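You operate a simulated robot arm through the tools that you are given. There is no shell and no other tool.

Carry out the task below with a simulated robot arm. There is one attempt and no reset: what you move stays moved.

TASK
Lift the cable joint out of the dip tank to dry, and drain the tank.
Fine: cradle up, joint on the drip mat, tank down to 0 %, drain valve shut again; wait till the joint is dry.

Only the result counts: the job must be done as asked and must still hold three seconds after the hand-in. Knocking over, shifting, dropping, spilling or breaking anything else fails it.

THE ROBOT
A 6-joint arm with a two-finger parallel gripper, fixed in place. Base frame: the origin is at the foot of the arm, x ahead of it, y to its left, z up; the work surface is at about z = 860. Readings come in mm, degrees, newtons and seconds.
With the tool pointing down near the work surface it reaches from about 240 to 640 mm from the base axis. Its first joint turns from -66.0 to 66.0 degrees. Payload 2.7 kg.
The TCP is the grasp point between the finger pads, 23 mm short of the fingertips. In the tool frame z runs along the fingers and y along their closing line. Largest opening 94 mm; finger width 38, thickness 10; the body of the gripper, 54 by 96 mm, starts 39 mm behind the TCP.
Orientation is that of the tool frame in the base frame, as a unit quaternion [w, x, y, z]. With the fingers straight down and closing along the base's y, the tool's x points along the base's -x, its y along +y and its z along -z.

THE INTERFACE
- The arm moves only by the tool move_arm. Its argument "steps" is a list of rows, each a list of 7 numbers: the shift along the base's x, y, z in mm, then the turn, a rotation vector about the base's x, y, z in degrees, then the closure, from 0 (fully open) to 1 (shut). In form: [[x, y, z, wx, wy, wz, grip], ...]. A call has 1 to 20 rows; each row shifts and turns the commanded pose from where the row before left it. Rows are played at 5 a second. More than 50 mm and 8.6 degrees between two rows, or a gripper value outside its range, and nothing of the call is played. Where a pose cannot be reached the arm comes as near as it can. A force on the tool above 70 N (or 10 N above the force at the start of the call, whichever is more), or a blocked arm, ends the call early, and 0.2 s more pass. The fingers move at their own pace (about 45 mm/s each) and stop on an object; they squeeze with about 43 N. The grip force told is the motor's: it shows also when the fingers shut on nothing. Time passes only in rows, and 0.2 s behind the last, so rows that do not move let the fingers close. It gives the time, the measured TCP pose, the force on the tool (base axes), the opening and the grip force at its end, in the units of the frame above (readings bear some noise), with the torque about the TCP (base axes, N m) and any sound that the robot's microphone picked up.
- Cameras (640 x 400 px; columns grow to the right, rows downward): "scene" is fixed at [67.9, -421.4, 1417.5]; the picture's right is [0.85, -0.52, 0.00], its down [-0.22, -0.36, -0.91] and it looks along [0.47, 0.77, -0.42] (base axes); focal length 304 px, centre (320, 200). "wrist" rides on the gripper at [86, 16, -74] in the tool frame; the picture's right is [-0.18, 0.98, 0.00], its down [-0.58, -0.11, -0.81] and it looks along [-0.79, -0.15, 0.59] (tool axes); focal length 243 px, centre (320, 200). There is no depth. A picture from a camera that has moved, and an enlarged one, comes with that camera's place and axes in the base frame and with its lens.
- capture(camera): a new picture of that camera. The clock stands still meanwhile.
- close_up(camera, box): a new picture of the part [left, top, right, bottom] of that camera's present view, enlarged. The clock stands still meanwhile.
- job_done(): hands the job in; it is judged then, once.

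Nothing tells you positions but the pictures and the camera data. Unless the task says otherwise, let go and move clear before handing in.

The tools are called after "Emit:" by a JSON object that holds its "fn" and its "kwargs". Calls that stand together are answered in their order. move_arm: Moves the arm, as the interface text tells. Its arguments: {"type":"object","properties":{"steps":{"type":"array","items":{"type":"array","items":{"type":"number"}}}},"required":["steps"]} The other tools are called the same way: capture (camera) takes a picture; close_up (camera, box) takes an enlarged picture of a part of a camera's view; job_done () hands the job in.

At the start:

```text
t: 0.0
eef_pos: [340.9, 109.4, 1294.9]
orientation: [-0.001, 0.0, 1.0, 0.002]
ft_force: [0.1, -0.7, 0.0]
wrist_torque: [-0.02, 0.01, 0.0]
gripper_width: 94.0
gripper_force: 0.1
```

scene: 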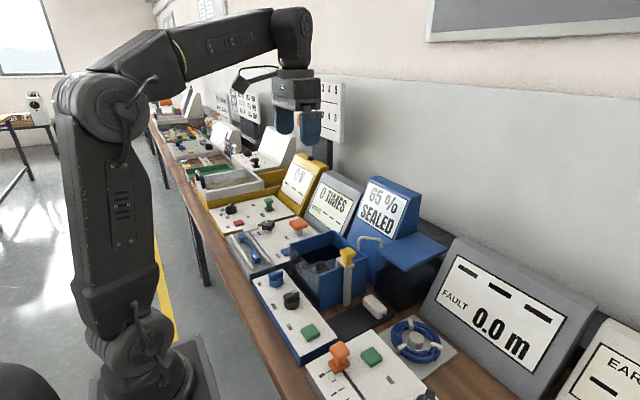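
wrist: 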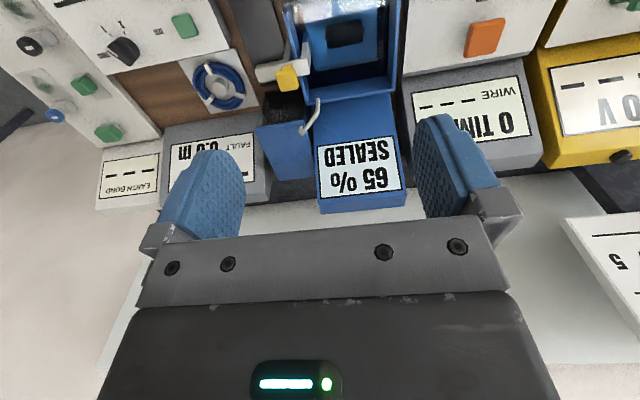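

I see a blue dip tank with a "65 % SEALED" display, a yellow handle at its side, and a control panel with knobs and a green button in front of it. I'll look closer before moving.

Emit:
{"fn": "close_up", "kwargs": {"camera": "scene", "box": [230, 170, 460, 314]}}

Emit:
{"fn": "close_up", "kwargs": {"camera": "scene", "box": [230, 260, 400, 366]}}

Emit:
{"fn": "close_up", "kwargs": {"camera": "wrist", "box": [180, 0, 430, 156]}}

```text
2.78 times, centred on (345, 242) of scene
camera zoom: at [67.9, -421.4, 1417.5], right [0.85, -0.52, 0.0], down [-0.22, -0.36, -0.91], along [0.47, 0.77, -0.42], focal length 846 px, centre (251, 83)
```

zoom: 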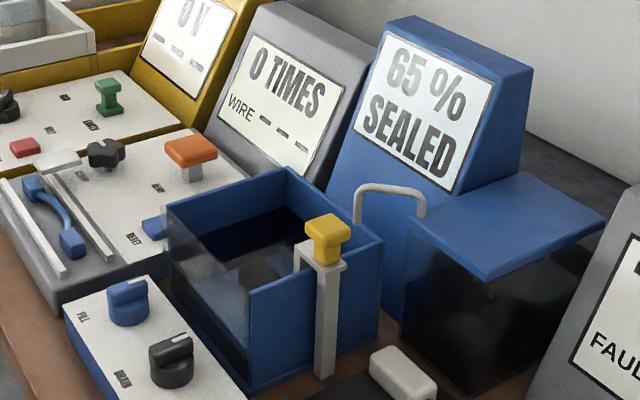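

```text
3.76 times, centred on (315, 313) of scene
camera zoom: at [67.9, -421.4, 1417.5], right [0.85, -0.52, 0.0], down [-0.22, -0.36, -0.91], along [0.47, 0.77, -0.42], focal length 1146 px, centre (339, -225)
```

zoom: 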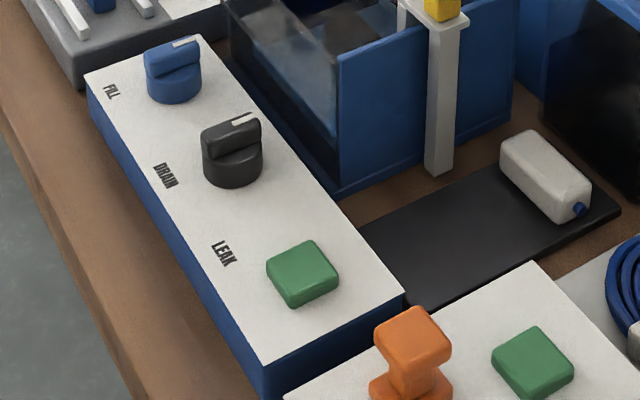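

```text
2.56 times, centred on (305, 78) of wrist
camera zoom: at [255.6, 127.0, 1369.4], right [0.18, 0.98, 0.0], down [0.58, -0.11, 0.81], along [0.79, -0.15, -0.59], focal length 621 px, centre (358, 512)
```

zoom: 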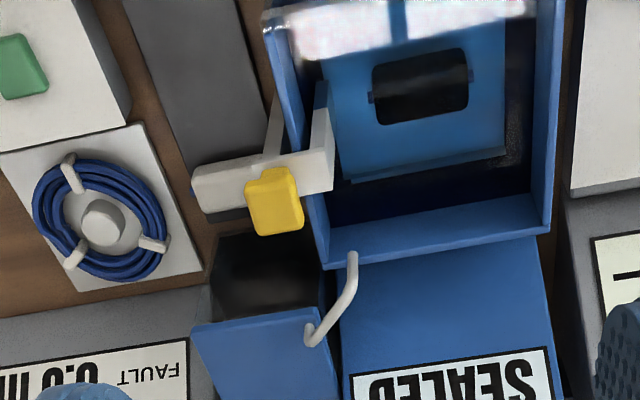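

The tank, yellow lift handle, FILL/DRAIN knobs and drip mat (with a white block on it) are visible. I'll tilt the wrist up high so its camera looks straight down at them for measuring.

Emit:
{"fn": "move_arm", "kwargs": {"steps": [[0, 0, 0, 0, 8, 0, 0], [0, 0, 0, 0, 8, 0, 0], [0, 0, 0, 0, 8, 0, 0], [0, 0, 0, 0, 8, 0, 0], [0, 0, 0, 0, 8, 0, 0], [0, 0, 0, 0, 8, 0, 0], [0, 0, 0, 0, 0, 0, 0], [0, 0, 0, 0, 0, 0, 0]]}}

Emit:
{"fn": "capture", "kwargs": {"camera": "wrist"}}

```text
t: 1.8
eef_pos: [286.0, 113.2, 1138.4]
orientation: [-0.406, 0.0, 0.914, 0.002]
ft_force: [0.0, -1.2, -0.2]
wrist_torque: [0.0, 0.01, -0.02]
gripper_width: 94.1
gripper_force: 0.1
out of reach, approached as far as the arm can: row 2, 3, 4, 5, 6
```

```text
taken
camera wrist: at [284.4, 129.6, 1252.0], right [0.12, 0.98, -0.13], down [0.99, -0.11, 0.11], along [0.09, -0.15, -0.99], focal length 243 px, centre (320, 200)
```

wrist: 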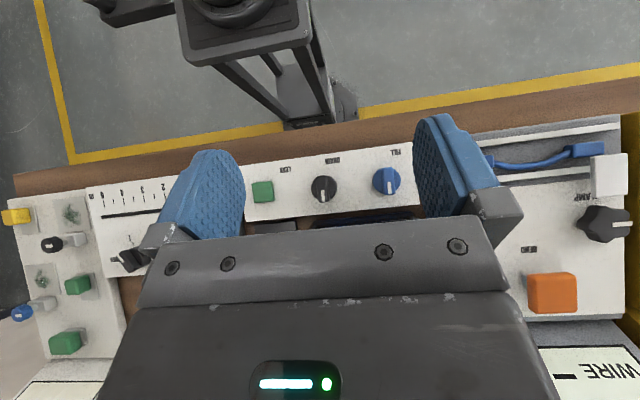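

The knobs are clear in this view: DRAIN is near (298, 87) and FILL near (298, 168). I'll zoom in on them, then tilt back partway to see the tank.

Emit:
{"fn": "close_up", "kwargs": {"camera": "wrist", "box": [240, 140, 416, 250]}}

Emit:
{"fn": "move_arm", "kwargs": {"steps": [[0, 0, 0, 0, -8, 0, 0], [0, 0, 0, 0, -8, 0, 0], [0, 0, 0, 0, -8, 0, 0], [0, 0, 0, 0, 0, 0, 0]]}}

Emit:
{"fn": "capture", "kwargs": {"camera": "wrist"}}

```text
3.64 times, centred on (328, 195) of wrist
camera zoom: at [284.4, 129.6, 1252.0], right [0.12, 0.98, -0.13], down [0.99, -0.11, 0.11], along [0.09, -0.15, -0.99], focal length 882 px, centre (291, 218)
```

zoom: 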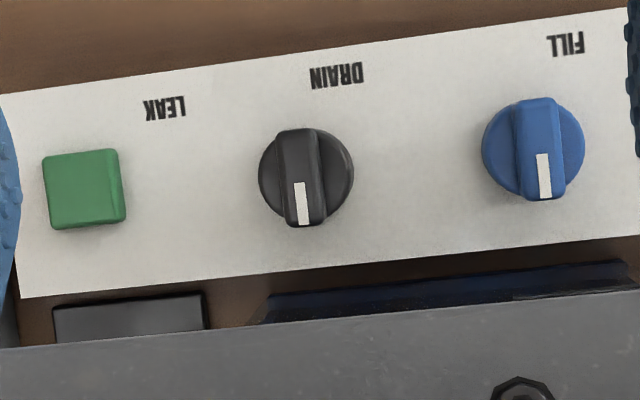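

```text
t: 2.8
eef_pos: [286.7, 113.2, 1138.4]
orientation: [-0.207, -0.001, 0.978, 0.002]
ft_force: [0.2, 0.8, -0.4]
wrist_torque: [-0.02, 0.0, 0.0]
gripper_width: 93.9
gripper_force: 0.0
```

```text
taken
camera wrist: at [238.5, 130.0, 1241.0], right [0.17, 0.98, -0.07], down [0.86, -0.11, 0.5], along [0.49, -0.15, -0.86], focal length 243 px, centre (320, 200)
```

wrist: 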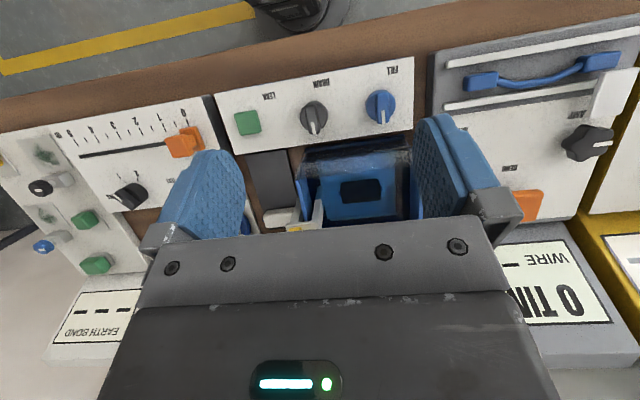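

The tank and the dark joint in its cradle show between the fingers. I'll zoom in, then restore the vertical tool for a second view.

Emit:
{"fn": "close_up", "kwargs": {"camera": "wrist", "box": [230, 130, 422, 250]}}

Emit:
{"fn": "move_arm", "kwargs": {"steps": [[0, 0, 0, 0, -8, 0, 0], [0, 0, 30, 0, -8, 0, 0], [0, 0, 40, 0, -8, 0, 0], [0, 0, 40, 0, 0, 0, 0], [0, 0, 0, 0, 0, 0, 0]]}}

Emit:
{"fn": "capture", "kwargs": {"camera": "wrist"}}

Emit:
{"fn": "close_up", "kwargs": {"camera": "wrist", "box": [200, 40, 440, 190]}}

Emit:
{"fn": "capture", "kwargs": {"camera": "scene"}}

```text
3.33 times, centred on (326, 190) of wrist
camera zoom: at [238.5, 130.0, 1241.0], right [0.17, 0.98, -0.07], down [0.86, -0.11, 0.5], along [0.49, -0.15, -0.86], focal length 809 px, centre (300, 233)
```

zoom: 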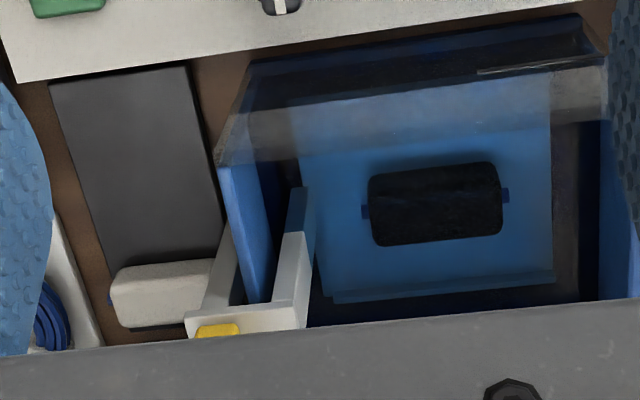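

```text
t: 4.0
eef_pos: [286.1, 115.2, 1249.6]
orientation: [0.001, 0.0, 1.0, 0.001]
ft_force: [-0.3, -0.2, 0.4]
wrist_torque: [0.03, -0.01, -0.01]
gripper_width: 94.0
gripper_force: 0.1
```

```text
taken
camera wrist: at [200.8, 130.8, 1322.6], right [0.18, 0.98, 0.0], down [0.58, -0.11, 0.81], along [0.79, -0.15, -0.59], focal length 243 px, centre (320, 200)
```

wrist: 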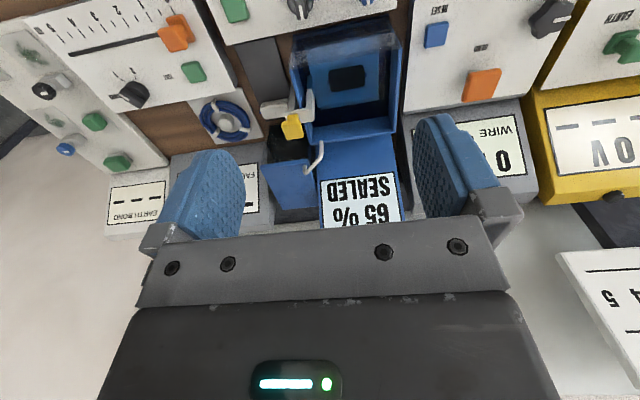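

```text
2.67 times, centred on (320, 115) of wrist
camera zoom: at [200.8, 130.8, 1322.6], right [0.18, 0.98, 0.0], down [0.58, -0.11, 0.81], along [0.79, -0.15, -0.59], focal length 647 px, centre (320, 427)
```

zoom: 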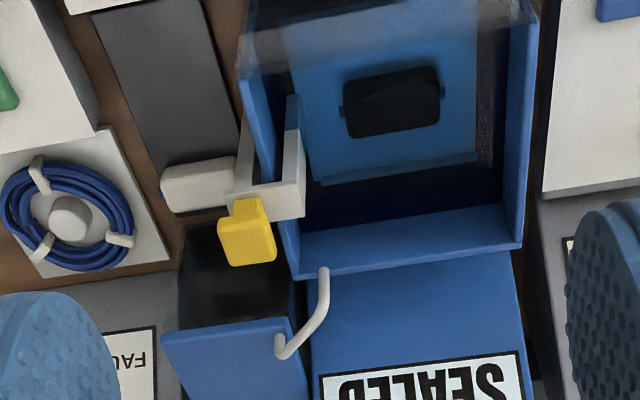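

```text
taken
```

scene: 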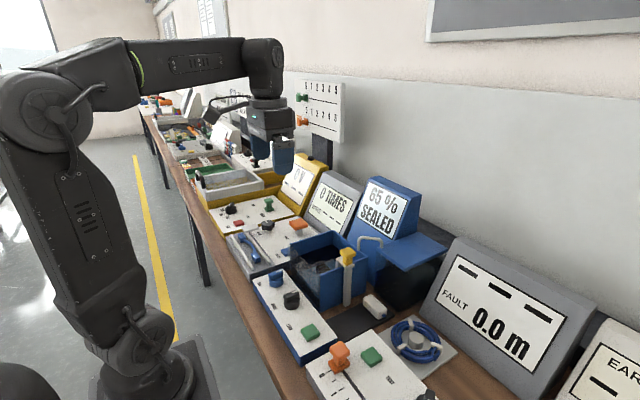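

The lift handle appears to be near (434, 42, 998), on a grey bracket that hangs the cradle. I'll come closer with the vertical tool for finer measurement.

Emit:
{"fn": "move_arm", "kwargs": {"steps": [[10, -15, -35, 0, 0, 0, 0], [10, -15, -35, 0, 0, 0, 0], [10, -15, -35, 0, 0, 0, 0], [4, -7, -35, 0, 0, 0, 0], [0, 0, 0, 0, 0, 0, 0]]}}

Emit:
{"fn": "capture", "kwargs": {"camera": "wrist"}}

Emit:
{"fn": "close_up", "kwargs": {"camera": "wrist", "box": [240, 60, 440, 220]}}

Emit:
{"fn": "close_up", "kwargs": {"camera": "scene", "box": [280, 220, 408, 320]}}

```text
t: 5.2
eef_pos: [320.4, 61.5, 1107.6]
orientation: [0.001, -0.001, 1.0, 0.002]
ft_force: [-0.4, 0.7, 0.5]
wrist_torque: [0.03, -0.02, 0.03]
gripper_width: 94.2
gripper_force: 0.0
```

```text
taken
camera wrist: at [234.9, 77.3, 1182.3], right [0.18, 0.98, 0.0], down [0.58, -0.11, 0.81], along [0.79, -0.15, -0.59], focal length 243 px, centre (320, 200)
```

wrist: 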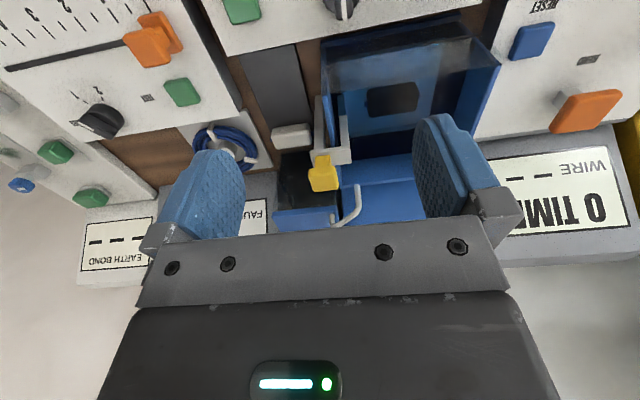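

```text
2.50 times, centred on (340, 140) of wrist
camera zoom: at [234.9, 77.3, 1182.3], right [0.18, 0.98, 0.0], down [0.58, -0.11, 0.81], along [0.79, -0.15, -0.59], focal length 606 px, centre (270, 350)
```

zoom: 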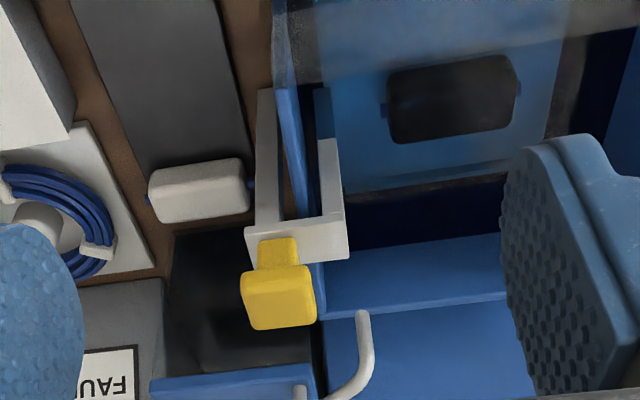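

```text
4.00 times, centred on (344, 270) of scene
camera zoom: at [67.9, -421.4, 1417.5], right [0.85, -0.52, 0.0], down [-0.22, -0.36, -0.91], along [0.47, 0.77, -0.42], focal length 1218 px, centre (224, -80)
```

zoom: 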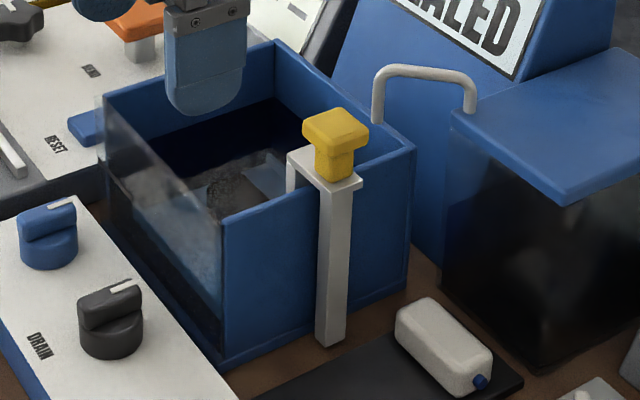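

Three views agree that the handle cap centre is at about (433, 43, 1003), about 33 mm wide. I'll go above it, check, and then descend around it.

Emit:
{"fn": "move_arm", "kwargs": {"steps": [[40, -6, 0, 0, 0, 0, 0], [40, -6, 0, 0, 0, 0, 0], [32, -6, -20, 0, 0, 0, 0], [0, 0, -25, 0, 0, 0, 0], [0, 0, 0, 0, 0, 0, 0]]}}

Emit:
{"fn": "capture", "kwargs": {"camera": "wrist"}}

Emit:
{"fn": "close_up", "kwargs": {"camera": "scene", "box": [280, 200, 408, 280]}}

```text
t: 6.4
eef_pos: [431.8, 44.0, 1065.5]
orientation: [0.001, -0.002, 1.0, 0.001]
ft_force: [0.0, -0.5, 0.4]
wrist_torque: [0.0, 0.01, 0.01]
gripper_width: 93.8
gripper_force: 0.0
```

```text
taken
camera wrist: at [347.1, 59.3, 1138.7], right [0.18, 0.98, 0.0], down [0.58, -0.11, 0.81], along [0.79, -0.15, -0.59], focal length 243 px, centre (320, 200)
```

wrist: 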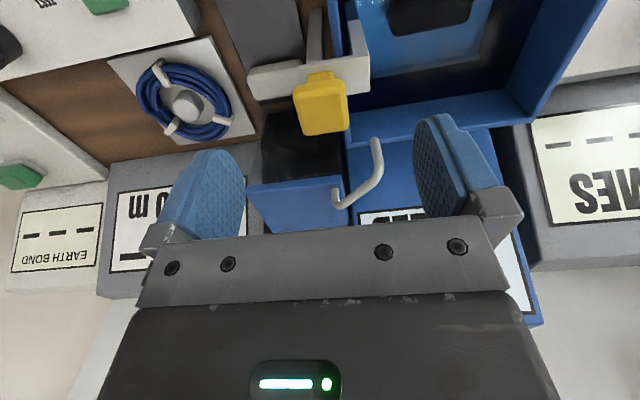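

```text
5.00 times, centred on (344, 240) of scene
camera zoom: at [67.9, -421.4, 1417.5], right [0.85, -0.52, 0.0], down [-0.22, -0.36, -0.91], along [0.47, 0.77, -0.42], focal length 1522 px, centre (200, 0)
```

zoom: 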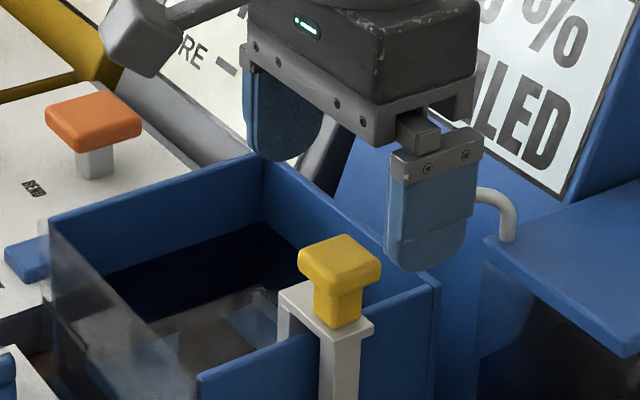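

The cap lies directly below the grasp point, so I'll descend and close on it.

Emit:
{"fn": "move_arm", "kwargs": {"steps": [[0.5, 0, -20, 0, 0, 0, 0], [0.5, 0, -20, 0, 0, 0, 0], [0, 0, -15, 0, 0, 0, 0], [0, 0, -6, 0, 0, 0, 0], [0, 0, 0, 0, 0, 0, 0]]}}

Emit:
{"fn": "close_up", "kwargs": {"camera": "scene", "box": [280, 210, 408, 290]}}

Emit:
{"fn": "capture", "kwargs": {"camera": "wrist"}}

```text
t: 7.6
eef_pos: [433.8, 42.1, 1002.2]
orientation: [0.0, -0.002, 1.0, 0.002]
ft_force: [-0.4, 0.4, 0.5]
wrist_torque: [0.01, 0.02, -0.01]
gripper_width: 94.0
gripper_force: 0.1
```

```text
5.00 times, centred on (344, 250) of scene
camera zoom: at [67.9, -421.4, 1417.5], right [0.85, -0.52, 0.0], down [-0.22, -0.36, -0.91], along [0.47, 0.77, -0.42], focal length 1522 px, centre (200, -50)
```

zoom: 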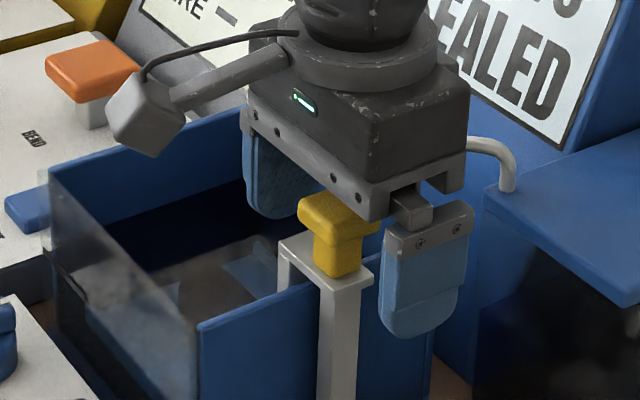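

```text
taken
camera wrist: at [348.3, 59.6, 1076.7], right [0.18, 0.98, 0.0], down [0.58, -0.11, 0.81], along [0.79, -0.15, -0.59], focal length 243 px, centre (320, 200)
```

wrist: 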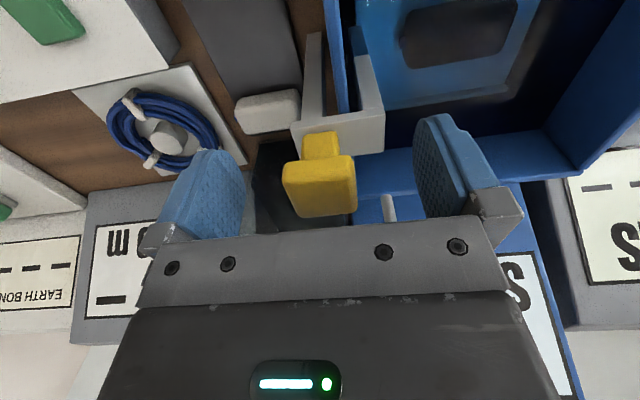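

Emit:
{"fn": "move_arm", "kwargs": {"steps": [[0, 0, 0, 0, 0, 0, 0.5], [0, 0, 0, 0, 0, 0, 1], [0, 0, 0, 0, 0, 0, 1], [0, 0, 0, 0, 0, 0, 1], [0, 0, 0, 0, 0, 0, 1], [0, 0, 0, 0, 0, 0, 1]]}}

Emit:
{"fn": "close_up", "kwargs": {"camera": "scene", "box": [280, 210, 408, 290]}}

```text
t: 9.0
eef_pos: [433.1, 44.8, 1004.0]
orientation: [0.001, 0.0, 1.0, 0.002]
ft_force: [0.0, 27.7, 8.3]
wrist_torque: [-0.51, 0.92, -0.54]
gripper_width: 30.0
gripper_force: 44.9
```

```text
5.00 times, centred on (344, 250) of scene
camera zoom: at [67.8, -420.6, 1417.8], right [0.85, -0.52, 0.0], down [-0.22, -0.36, -0.91], along [0.47, 0.77, -0.42], focal length 1522 px, centre (200, -50)
```

zoom: 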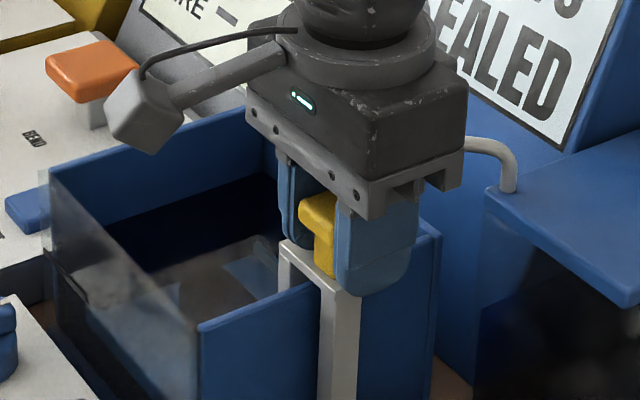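

The handle is gripped (30 mm), with a sideways force because I'm slightly off-centre. I'll shift a couple of mm toward +y to relieve it.

Emit:
{"fn": "move_arm", "kwargs": {"steps": [[0, 1, 0, 0, 0, 0, 1], [0, 1, 0, 0, 0, 0, 1], [0, 0, 0, 0, 0, 0, 1]]}}

```text
t: 9.8
eef_pos: [434.8, 45.3, 1004.5]
orientation: [0.0, -0.001, 1.0, 0.001]
ft_force: [-0.6, 15.5, 16.4]
wrist_torque: [-0.13, 0.94, -0.53]
gripper_width: 29.7
gripper_force: 44.9
```

Emit:
{"fn": "move_arm", "kwargs": {"steps": [[0, 1, 1, 0, 0, 0, 1], [0, 1, 2, 0, 0, 0, 1], [0, 0, 3, 0, 0, 0, 1], [0, 0, 4, 0, 0, 0, 1], [0, 0, 0, 0, 0, 0, 1]]}}

Emit:
{"fn": "close_up", "kwargs": {"camera": "scene", "box": [280, 210, 408, 290]}}

```text
t: 11.0
eef_pos: [433.8, 44.7, 1012.6]
orientation: [-0.001, 0.0, 1.0, -0.001]
ft_force: [16.0, -22.7, -7.7]
wrist_torque: [0.09, 1.15, -0.06]
gripper_width: 30.1
gripper_force: 45.2
```

```text
5.00 times, centred on (344, 250) of scene
camera zoom: at [68.5, -422.0, 1417.3], right [0.85, -0.52, 0.0], down [-0.22, -0.36, -0.91], along [0.47, 0.77, -0.42], focal length 1522 px, centre (200, -50)
```

zoom: 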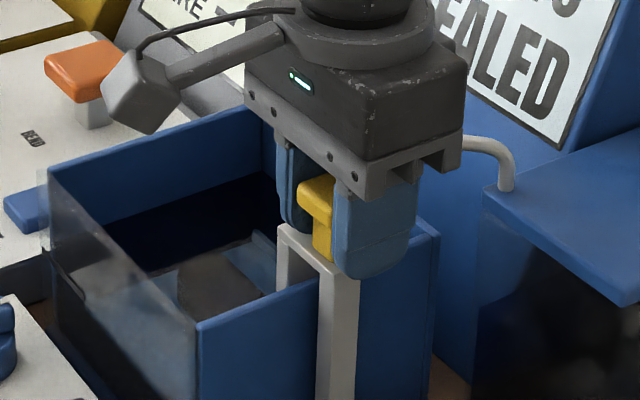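

The bracket is rising with the handle. I'll trim the side loads and keep lifting steadily.

Emit:
{"fn": "move_arm", "kwargs": {"steps": [[0.5, -1, 3, 0, 0, 0, 1], [0, 0, 5, 0, 0, 0, 1], [0, 0, 6, 0, 0, 0, 1], [0, 0, 6, 0, 0, 0, 1], [0, 0, 0, 0, 0, 0, 1]]}}

Emit:
{"fn": "capture", "kwargs": {"camera": "scene"}}

```text
t: 12.2
eef_pos: [434.0, 44.4, 1031.8]
orientation: [-0.001, -0.001, 1.0, 0.001]
ft_force: [5.8, -20.8, -6.0]
wrist_torque: [-0.13, 0.56, -0.49]
gripper_width: 29.9
gripper_force: 44.9
```

```text
taken
```

scene: 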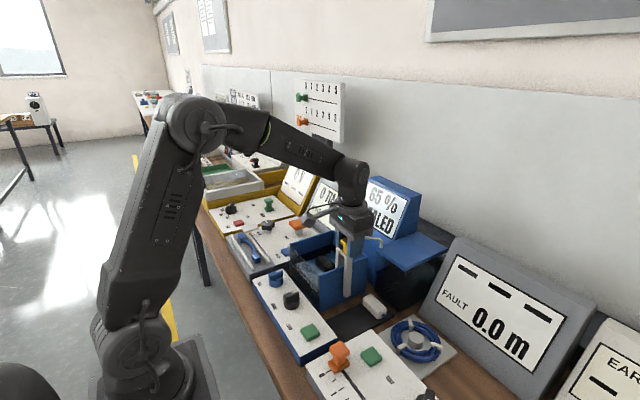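

Emit:
{"fn": "move_arm", "kwargs": {"steps": [[0, -0.7, 6, 0, 0, 0, 1], [0, 0, 6, 0, 0, 0, 1], [0, 0, 6, 0, 0, 0, 1], [0, 0, 6, 0, 0, 0, 1], [0, 0, 6, 0, 0, 0, 1], [0, 0, 0, 0, 0, 0, 1]]}}

Emit:
{"fn": "close_up", "kwargs": {"camera": "scene", "box": [270, 190, 430, 290]}}

```text
t: 13.6
eef_pos: [434.1, 44.3, 1062.1]
orientation: [0.0, -0.001, 1.0, 0.002]
ft_force: [1.7, -14.0, -6.7]
wrist_torque: [-0.1, 1.39, -0.54]
gripper_width: 30.1
gripper_force: 44.9
```

```text
4.00 times, centred on (350, 240) of scene
camera zoom: at [68.1, -421.8, 1417.4], right [0.85, -0.52, 0.0], down [-0.22, -0.36, -0.91], along [0.47, 0.77, -0.42], focal length 1218 px, centre (200, 40)
```

zoom: 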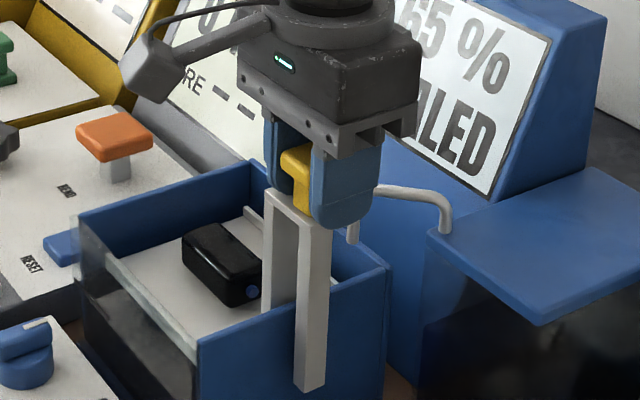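

The tray and black joint are now clear of the liquid and rising. I'll continue up until the end stop.

Emit:
{"fn": "move_arm", "kwargs": {"steps": [[0, -0.5, 6, 0, 0, 0, 1], [0, 0, 6, 0, 0, 0, 1], [0, 0, 6, 0, 0, 0, 1], [0, 0, 6, 0, 0, 0, 1], [0, 0, 0, 0, 0, 0, 1]]}}

Emit:
{"fn": "close_up", "kwargs": {"camera": "scene", "box": [270, 190, 430, 290]}}

```text
t: 14.8
eef_pos: [432.6, 45.1, 1083.3]
orientation: [-0.005, -0.001, 1.0, 0.0]
ft_force: [-2.2, -6.4, -28.9]
wrist_torque: [-0.11, 0.27, -0.47]
gripper_width: 29.9
gripper_force: 45.1
```

```text
4.00 times, centred on (350, 240) of scene
camera zoom: at [68.2, -421.5, 1417.5], right [0.85, -0.52, 0.0], down [-0.22, -0.36, -0.91], along [0.47, 0.77, -0.42], focal length 1218 px, centre (200, 40)
```

zoom: 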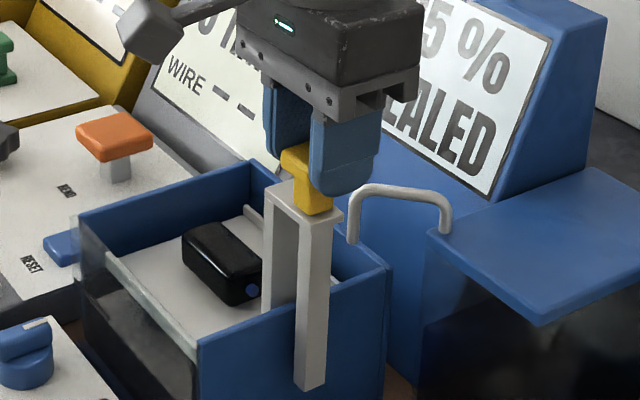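

The cradle has reached its stop and the fingers slid up the cap slightly. I'll relax the upward pull and see whether the cradle holds itself.

Emit:
{"fn": "move_arm", "kwargs": {"steps": [[0, 0, -2, 0, 0, 0, 1], [0, 0, 0, 0, 0, 0, 1]]}}

Emit:
{"fn": "capture", "kwargs": {"camera": "wrist"}}

```text
t: 15.4
eef_pos: [433.2, 45.0, 1083.5]
orientation: [-0.002, -0.001, 1.0, 0.001]
ft_force: [-10.3, -3.4, -12.6]
wrist_torque: [-0.18, 1.29, -0.37]
gripper_width: 29.8
gripper_force: 45.4
```

```text
taken
camera wrist: at [347.0, 61.3, 1158.4], right [0.18, 0.98, 0.0], down [0.58, -0.11, 0.8], along [0.79, -0.15, -0.59], focal length 243 px, centre (320, 200)
```

wrist: 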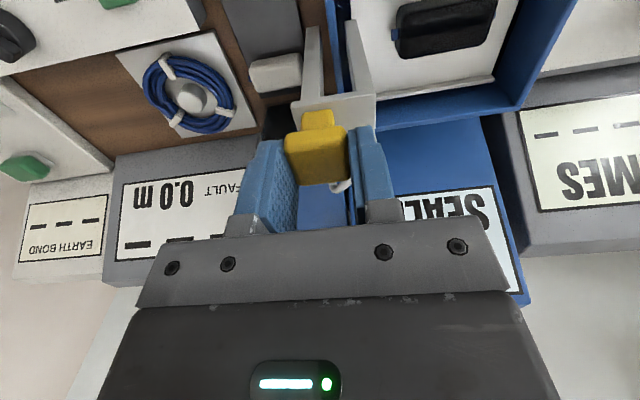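

The tray is up and the hand is nearly unloaded. I'll open the fingers and watch whether the cradle stays.

Emit:
{"fn": "move_arm", "kwargs": {"steps": [[0, 0, -1, 0, 0, 0, 0.55], [0, 0, 0, 0, 0, 0, 0.4], [0, 0, 0, 0, 0, 0, 0.3]]}}

Emit:
{"fn": "close_up", "kwargs": {"camera": "scene", "box": [270, 190, 430, 290]}}

```text
t: 16.2
eef_pos: [434.2, 44.9, 1083.3]
orientation: [0.0, -0.001, 1.0, 0.002]
ft_force: [0.3, 0.1, -1.1]
wrist_torque: [-0.02, 0.0, 0.01]
gripper_width: 65.6
gripper_force: 0.1
```

```text
4.00 times, centred on (350, 240) of scene
camera zoom: at [67.9, -421.4, 1417.5], right [0.85, -0.52, 0.0], down [-0.22, -0.36, -0.91], along [0.47, 0.77, -0.42], focal length 1218 px, centre (200, 40)
```

zoom: 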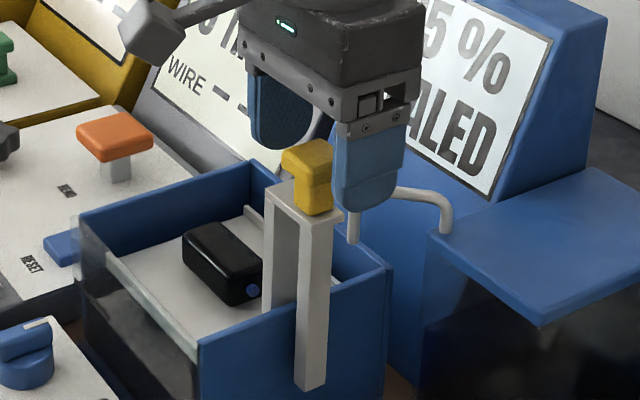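

The cradle holds itself in the up position. I'll rise clear and move back to measure the joint and the drip mat.

Emit:
{"fn": "move_arm", "kwargs": {"steps": [[0, 0, 30, 0, 0, 0, 0], [0, 0, 40, 0, 0, 0, 0], [-40, 10, 10, 0, 0, 0, 0], [-40, 20, 0, 0, 0, 0, 0], [-40, 20, 0, 0, 0, 0, 0], [0, 0, 0, 0, 0, 0, 0]]}}

Emit:
{"fn": "capture", "kwargs": {"camera": "wrist"}}

Emit:
{"fn": "capture", "kwargs": {"camera": "scene"}}

```text
t: 17.6
eef_pos: [313.3, 95.1, 1162.7]
orientation: [0.0, -0.001, 1.0, 0.001]
ft_force: [-0.5, -1.2, 0.5]
wrist_torque: [0.02, -0.02, 0.02]
gripper_width: 94.2
gripper_force: 0.1
```

```text
taken
camera wrist: at [228.2, 111.4, 1236.6], right [0.18, 0.98, 0.0], down [0.58, -0.11, 0.81], along [0.79, -0.15, -0.59], focal length 243 px, centre (320, 200)
```

wrist: 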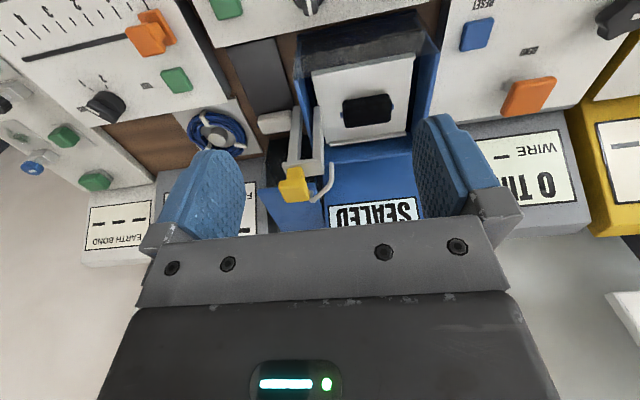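

```text
taken
```

scene: 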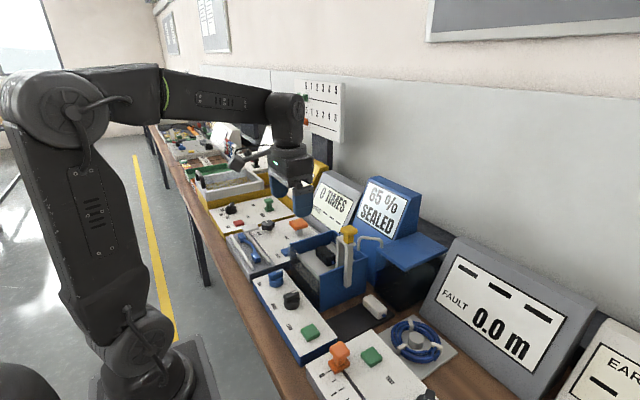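

Emit:
{"fn": "close_up", "kwargs": {"camera": "wrist", "box": [220, 20, 444, 160]}}

Emit:
{"fn": "close_up", "kwargs": {"camera": "scene", "box": [280, 215, 400, 350]}}

Emit:
{"fn": "move_arm", "kwargs": {"steps": [[0, 0, -30, 0, 8, 0, 0], [0, 0, 0, 0, 8, 0, 0], [0, 0, 0, 0, 8, 0, 0], [0, 0, 0, 0, 8, 0, 0], [0, 0, 0, 0, 0, 0, 0]]}}

Emit:
{"fn": "capture", "kwargs": {"camera": "wrist"}}

Emit:
{"fn": "close_up", "kwargs": {"camera": "wrist", "box": [230, 100, 422, 230]}}

```text
2.86 times, centred on (332, 90) of wrist
camera zoom: at [228.2, 111.4, 1236.6], right [0.18, 0.98, 0.0], down [0.58, -0.11, 0.81], along [0.79, -0.15, -0.59], focal length 693 px, centre (286, 514)
```

zoom: 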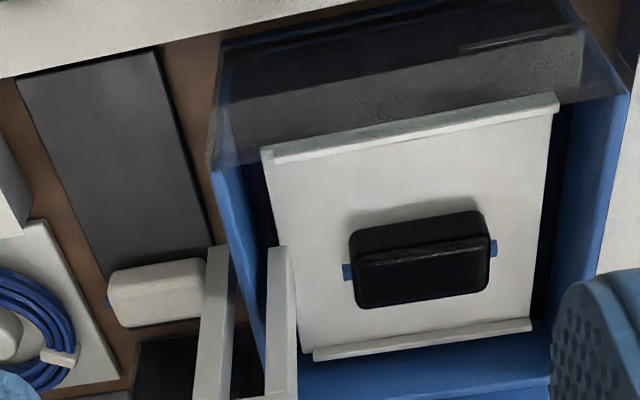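

```text
2.96 times, centred on (340, 282) of scene
camera zoom: at [67.8, -421.4, 1417.5], right [0.85, -0.52, 0.0], down [-0.22, -0.36, -0.91], along [0.47, 0.77, -0.42], focal length 902 px, centre (261, -44)
```

zoom: 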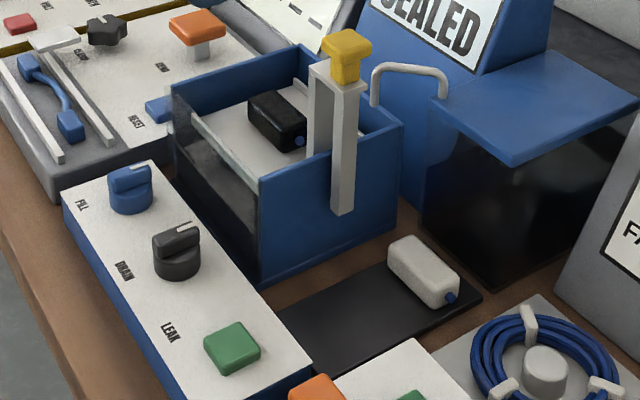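

```text
t: 18.8
eef_pos: [313.7, 95.3, 1133.9]
orientation: [-0.276, -0.001, 0.961, 0.001]
ft_force: [0.4, 0.1, 1.6]
wrist_torque: [0.02, 0.01, 0.0]
gripper_width: 94.0
gripper_force: 0.0
```

```text
taken
camera wrist: at [281.1, 111.4, 1241.8], right [0.16, 0.98, -0.09], down [0.92, -0.11, 0.37], along [0.36, -0.15, -0.92], focal length 243 px, centre (320, 200)
```

wrist: 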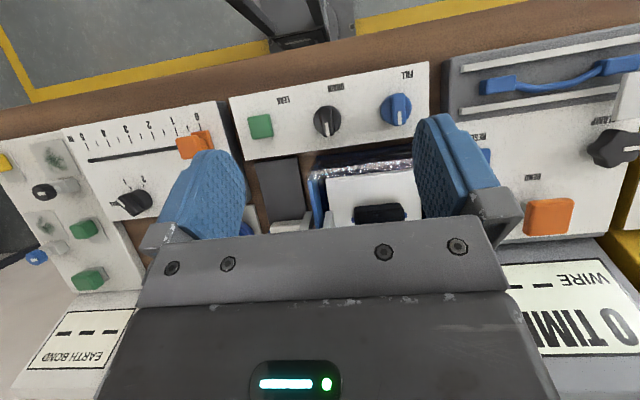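

```text
3.08 times, centred on (326, 165) of wrist
camera zoom: at [281.1, 111.4, 1241.8], right [0.16, 0.98, -0.09], down [0.92, -0.11, 0.37], along [0.36, -0.15, -0.92], focal length 746 px, centre (302, 308)
```

zoom: 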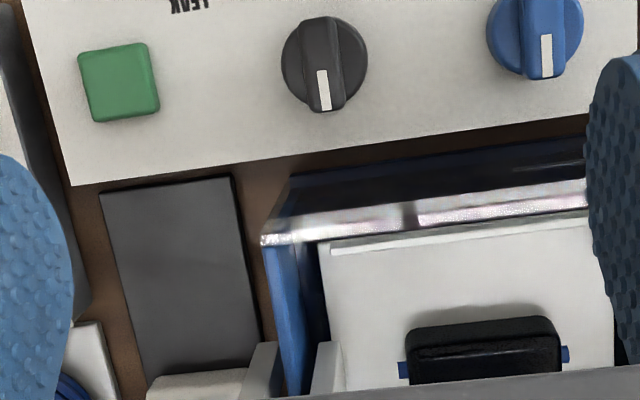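

The joint sits on the tray around (443, 138, top 942), and the free end of the mat is around x 350–455, y −46–26. The DRAIN knob is near (302, 83, ~895). I'll drain first so the joint drips off over the tank, straightening the tool and hovering above the DRAIN knob.

Emit:
{"fn": "move_arm", "kwargs": {"steps": [[0, 0, 0, 0, -8, 0, 0], [0, 0, 0, 0, -8, 0, 0.3], [-4, -4, 0, 0, -8, 0, 0.55], [-4, -4, -20, 0, -8, 0, 0.6], [-4, -4, -40, 0, 0, 0, 0.6], [0, 0, -45, 0, 0, 0, 0.6], [0, 0, -45, 0, 0, 0, 0.6], [0, 0, -25, 0, 0, 0, 0.6], [0, 0, 0, 0, 0, 0, 0.6]]}}

Emit:
{"fn": "close_up", "kwargs": {"camera": "scene", "box": [230, 230, 350, 320]}}

Emit:
{"fn": "capture", "kwargs": {"camera": "wrist"}}

```text
t: 20.8
eef_pos: [302.7, 83.9, 958.2]
orientation: [0.001, -0.001, 1.0, 0.002]
ft_force: [0.0, 0.3, -0.2]
wrist_torque: [0.0, -0.03, 0.0]
gripper_width: 37.8
gripper_force: 0.1
```

```text
4.44 times, centred on (290, 275) of scene
camera zoom: at [67.9, -421.4, 1417.5], right [0.85, -0.52, 0.0], down [-0.22, -0.36, -0.91], along [0.47, 0.77, -0.42], focal length 1353 px, centre (453, -133)
```

zoom: 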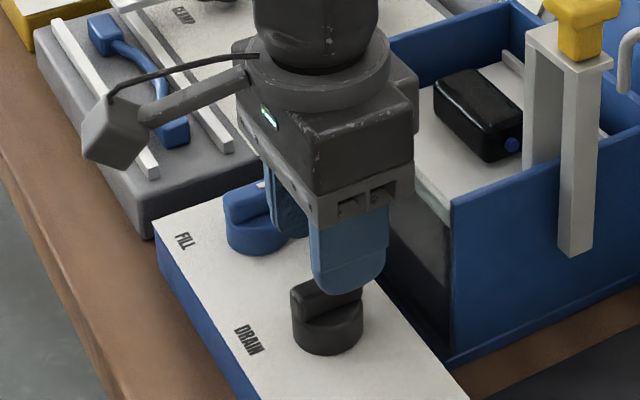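

```text
taken
camera wrist: at [216.2, 100.6, 1033.1], right [0.18, 0.98, 0.0], down [0.58, -0.11, 0.81], along [0.79, -0.15, -0.59], focal length 243 px, centre (320, 200)
```

wrist: 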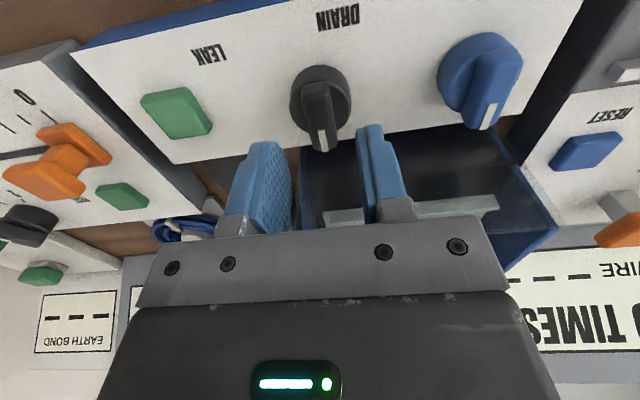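

The fingers hover over the DRAIN knob, aligned with its bar. I'll descend in small steps and check the height.

Emit:
{"fn": "move_arm", "kwargs": {"steps": [[-1, -0.5, -12, 0, 0, 0, 0.64], [0, 0, -10, 0, 0, 0, 0.64], [0, 0, -6, 0, 0, 0, 0.64], [0, 0, 0, 0, 0, 0, 0.64]]}}

Emit:
{"fn": "close_up", "kwargs": {"camera": "scene", "box": [250, 250, 330, 310]}}

Emit:
{"fn": "capture", "kwargs": {"camera": "wrist"}}

```text
t: 21.8
eef_pos: [301.0, 83.8, 930.6]
orientation: [0.0, -0.001, 1.0, 0.002]
ft_force: [0.2, 0.3, -0.4]
wrist_torque: [0.01, -0.01, -0.01]
gripper_width: 34.0
gripper_force: 0.1
```

```text
6.67 times, centred on (290, 280) of scene
camera zoom: at [67.9, -421.4, 1417.5], right [0.85, -0.52, 0.0], down [-0.22, -0.36, -0.91], along [0.47, 0.77, -0.42], focal length 2029 px, centre (520, -333)
```

zoom: 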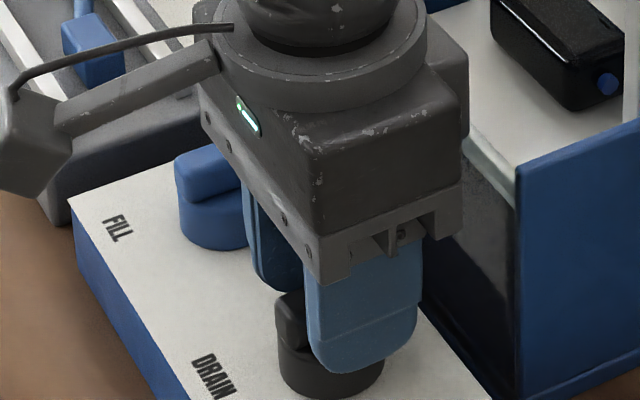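

```text
taken
camera wrist: at [215.3, 99.2, 1005.0], right [0.18, 0.98, 0.0], down [0.58, -0.11, 0.81], along [0.79, -0.15, -0.59], focal length 243 px, centre (320, 200)
```

wrist: 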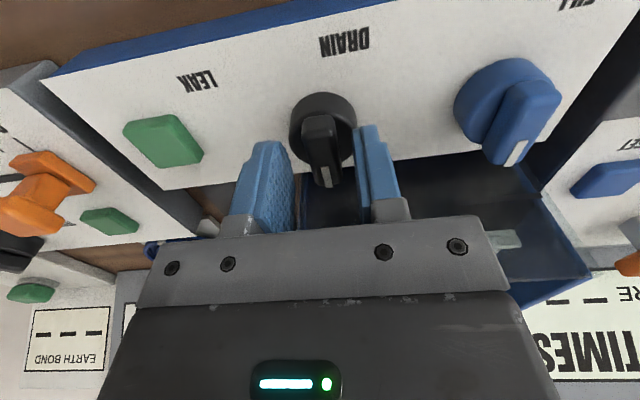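

Emit:
{"fn": "move_arm", "kwargs": {"steps": [[0, 0, -3, 0, 0, 0, 0.66], [0, 0, -3, 0, 0, 0, 0.66], [0, 0, 0, 0, 0, 0, 0.66]]}}

Emit:
{"fn": "close_up", "kwargs": {"camera": "wrist", "box": [220, 80, 420, 240]}}

Emit:
{"fn": "close_up", "kwargs": {"camera": "scene", "box": [260, 265, 320, 305]}}

```text
t: 22.7
eef_pos: [301.3, 83.5, 927.2]
orientation: [0.002, -0.001, 1.0, 0.002]
ft_force: [-2.5, -0.8, 8.4]
wrist_torque: [-0.15, 0.08, 0.02]
gripper_width: 31.9
gripper_force: 0.1
stopped in row 3: the force on the tool passed its limit at 72 N (the readings are from after the stop); the commanded pose is now the measured one
```

```text
2.50 times, centred on (320, 160) of wrist
camera zoom: at [215.7, 99.5, 1001.3], right [0.18, 0.98, 0.0], down [0.58, -0.11, 0.81], along [0.8, -0.14, -0.59], focal length 606 px, centre (320, 300)
```

zoom: 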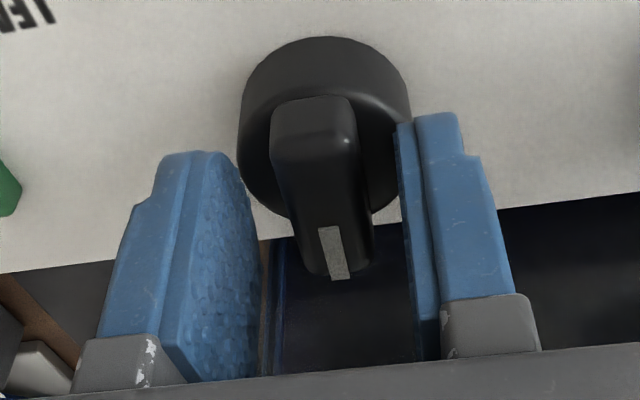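

```text
10.00 times, centred on (290, 285) of scene
camera zoom: at [67.7, -421.4, 1417.5], right [0.85, -0.52, 0.0], down [-0.22, -0.36, -0.91], along [0.47, 0.77, -0.42], focal length 3044 px, centre (620, -650)
```

zoom: 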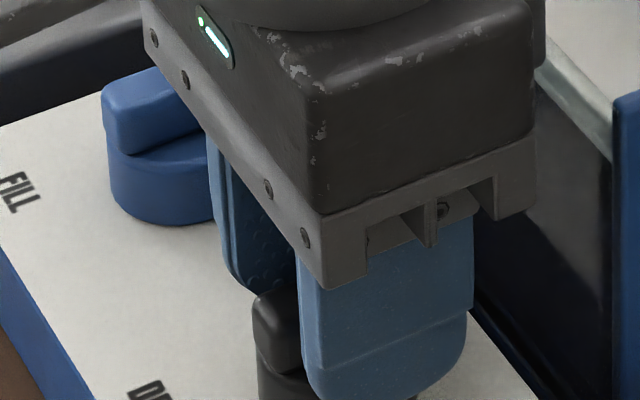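

The fingertips touched the knob's base disc at about z 904, so that gives me the height. I'll rise 2 mm and close gently on the bar.

Emit:
{"fn": "move_arm", "kwargs": {"steps": [[0, 0, 2, 0, 0, 0, 0.66], [0, 0, 0, 0, 0, 0, 0.8], [0, 0, 0, 0, 0, 0, 1], [0, 0, 0, 0, 0, 0, 1], [0, 0, 0, 0, 0, 0, 1]]}}

Emit:
{"fn": "close_up", "kwargs": {"camera": "wrist", "box": [220, 80, 420, 240]}}

```text
t: 23.9
eef_pos: [301.8, 84.7, 929.5]
orientation: [0.002, -0.001, 1.0, 0.003]
ft_force: [-5.5, 33.9, -9.3]
wrist_torque: [0.33, 0.1, -0.15]
gripper_width: 15.8
gripper_force: 45.2
```

```text
2.50 times, centred on (320, 160) of wrist
camera zoom: at [215.8, 101.0, 1002.9], right [0.18, 0.98, 0.01], down [0.58, -0.11, 0.81], along [0.8, -0.14, -0.59], focal length 606 px, centre (320, 300)
```

zoom: 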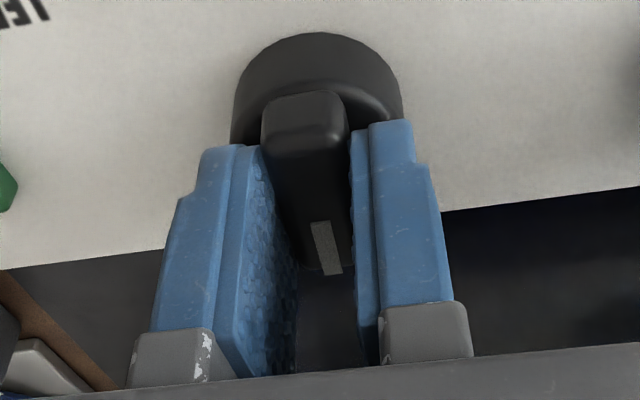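

The bar is gripped. I'll relieve the side load and try a small turn one way to feel which direction is free.

Emit:
{"fn": "move_arm", "kwargs": {"steps": [[0, 1.5, 0, 0, 0, 0, 1], [0, 0, 0, 0, 0, 4, 1], [0, 0, 0, 0, 0, 4, 1], [0, 0, 0, 0, 0, 0, 1]]}}

Emit:
{"fn": "close_up", "kwargs": {"camera": "wrist", "box": [220, 80, 420, 240]}}

Emit:
{"fn": "close_up", "kwargs": {"camera": "scene", "box": [330, 160, 450, 240]}}

```text
t: 24.9
eef_pos: [302.9, 84.8, 929.1]
orientation: [0.003, -0.069, 0.998, 0.002]
ft_force: [7.5, 16.7, -5.9]
wrist_torque: [-0.19, 0.72, -1.87]
gripper_width: 19.4
gripper_force: 45.4
```

```text
2.50 times, centred on (320, 160) of wrist
camera zoom: at [215.4, 89.4, 1002.9], right [0.05, 1.0, 0.01], down [0.59, -0.03, 0.81], along [0.81, -0.03, -0.59], focal length 606 px, centre (320, 300)
```

zoom: 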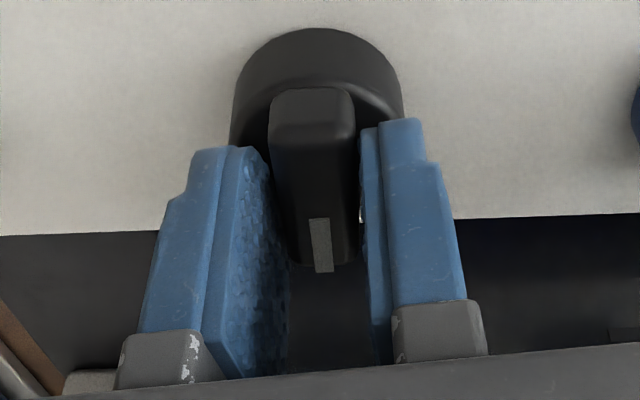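

```text
5.00 times, centred on (390, 200) of scene
camera zoom: at [68.2, -420.9, 1417.7], right [0.85, -0.52, 0.0], down [-0.22, -0.36, -0.91], along [0.47, 0.77, -0.42], focal length 1522 px, centre (-30, 200)
```

zoom: 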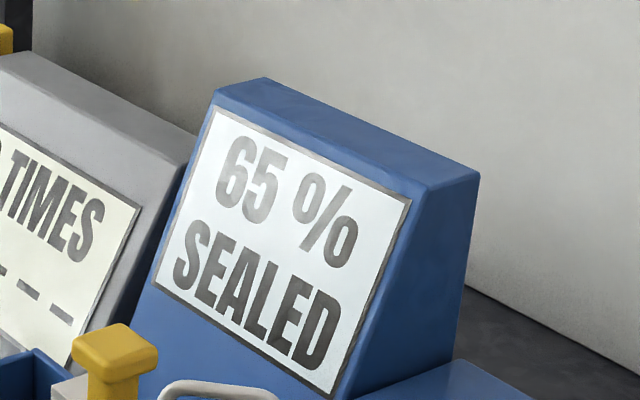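

That direction is blocked: the fingers pried open and the torque rose. The free way must be the other, so I'll turn back and go clockwise.

Emit:
{"fn": "move_arm", "kwargs": {"steps": [[0, 0, 0, 0, 0, -4, 1], [0, 0, 0, 0, 0, -4, 1], [0, 0, 0, 0, 0, -4, 1], [0, 0, 0, 0, 0, -4, 1], [0, 0, 0, 0, 0, -4, 1], [0, 0, 0, 0, 0, 0, 1]]}}

Emit:
{"fn": "close_up", "kwargs": {"camera": "wrist", "box": [220, 80, 420, 240]}}

Emit:
{"fn": "close_up", "kwargs": {"camera": "scene", "box": [330, 160, 450, 240]}}

```text
t: 26.3
eef_pos: [300.5, 85.1, 928.6]
orientation: [0.001, 0.104, 0.995, 0.002]
ft_force: [6.4, 1.7, 1.9]
wrist_torque: [-0.27, 0.18, 0.0]
gripper_width: 15.9
gripper_force: 45.2
```

```text
2.50 times, centred on (320, 160) of wrist
camera zoom: at [221.0, 118.6, 1003.0], right [0.38, 0.92, 0.0], down [0.54, -0.23, 0.81], along [0.75, -0.31, -0.59], focal length 606 px, centre (320, 300)
```

zoom: 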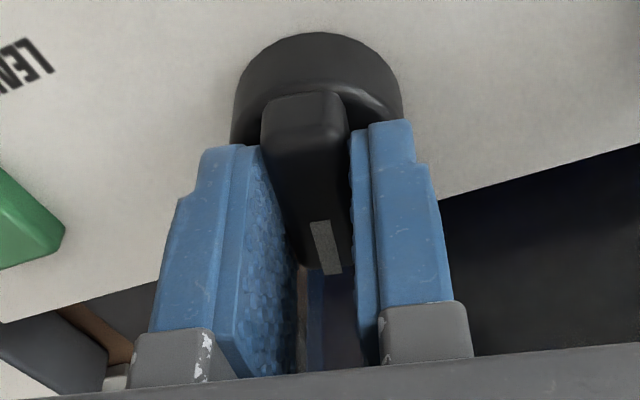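

```text
5.00 times, centred on (390, 200) of scene
camera zoom: at [68.0, -421.3, 1417.5], right [0.85, -0.52, 0.0], down [-0.22, -0.36, -0.91], along [0.47, 0.77, -0.42], focal length 1522 px, centre (-30, 200)
```

zoom: 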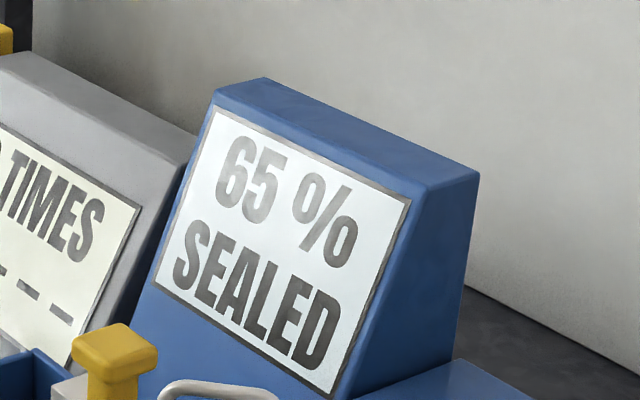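

The knob turns freely clockwise. I'll continue turning it open.

Emit:
{"fn": "move_arm", "kwargs": {"steps": [[0, 0, 0, 0, 0, -6, 1], [0, 0, 0, 0, 0, -6, 1], [0, 0, 0, 0, 0, -6, 1], [0, 0, 0, 0, 0, -6, 1], [0, 0, 0, 0, 0, -6, 1], [0, 0, 0, 0, 0, 0, 1]]}}

Emit:
{"fn": "close_up", "kwargs": {"camera": "scene", "box": [330, 160, 450, 240]}}

```text
t: 27.7
eef_pos: [300.9, 84.1, 929.5]
orientation: [0.003, 0.359, 0.933, 0.0]
ft_force: [2.5, -19.5, 10.3]
wrist_torque: [-1.23, -0.68, 0.02]
gripper_width: 15.7
gripper_force: 45.0
```

```text
5.00 times, centred on (390, 200) of scene
camera zoom: at [67.8, -421.9, 1417.4], right [0.85, -0.52, 0.0], down [-0.22, -0.36, -0.91], along [0.47, 0.77, -0.42], focal length 1522 px, centre (-30, 200)
```

zoom: 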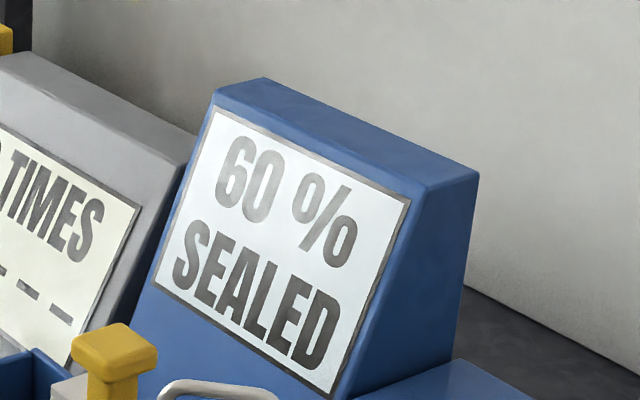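

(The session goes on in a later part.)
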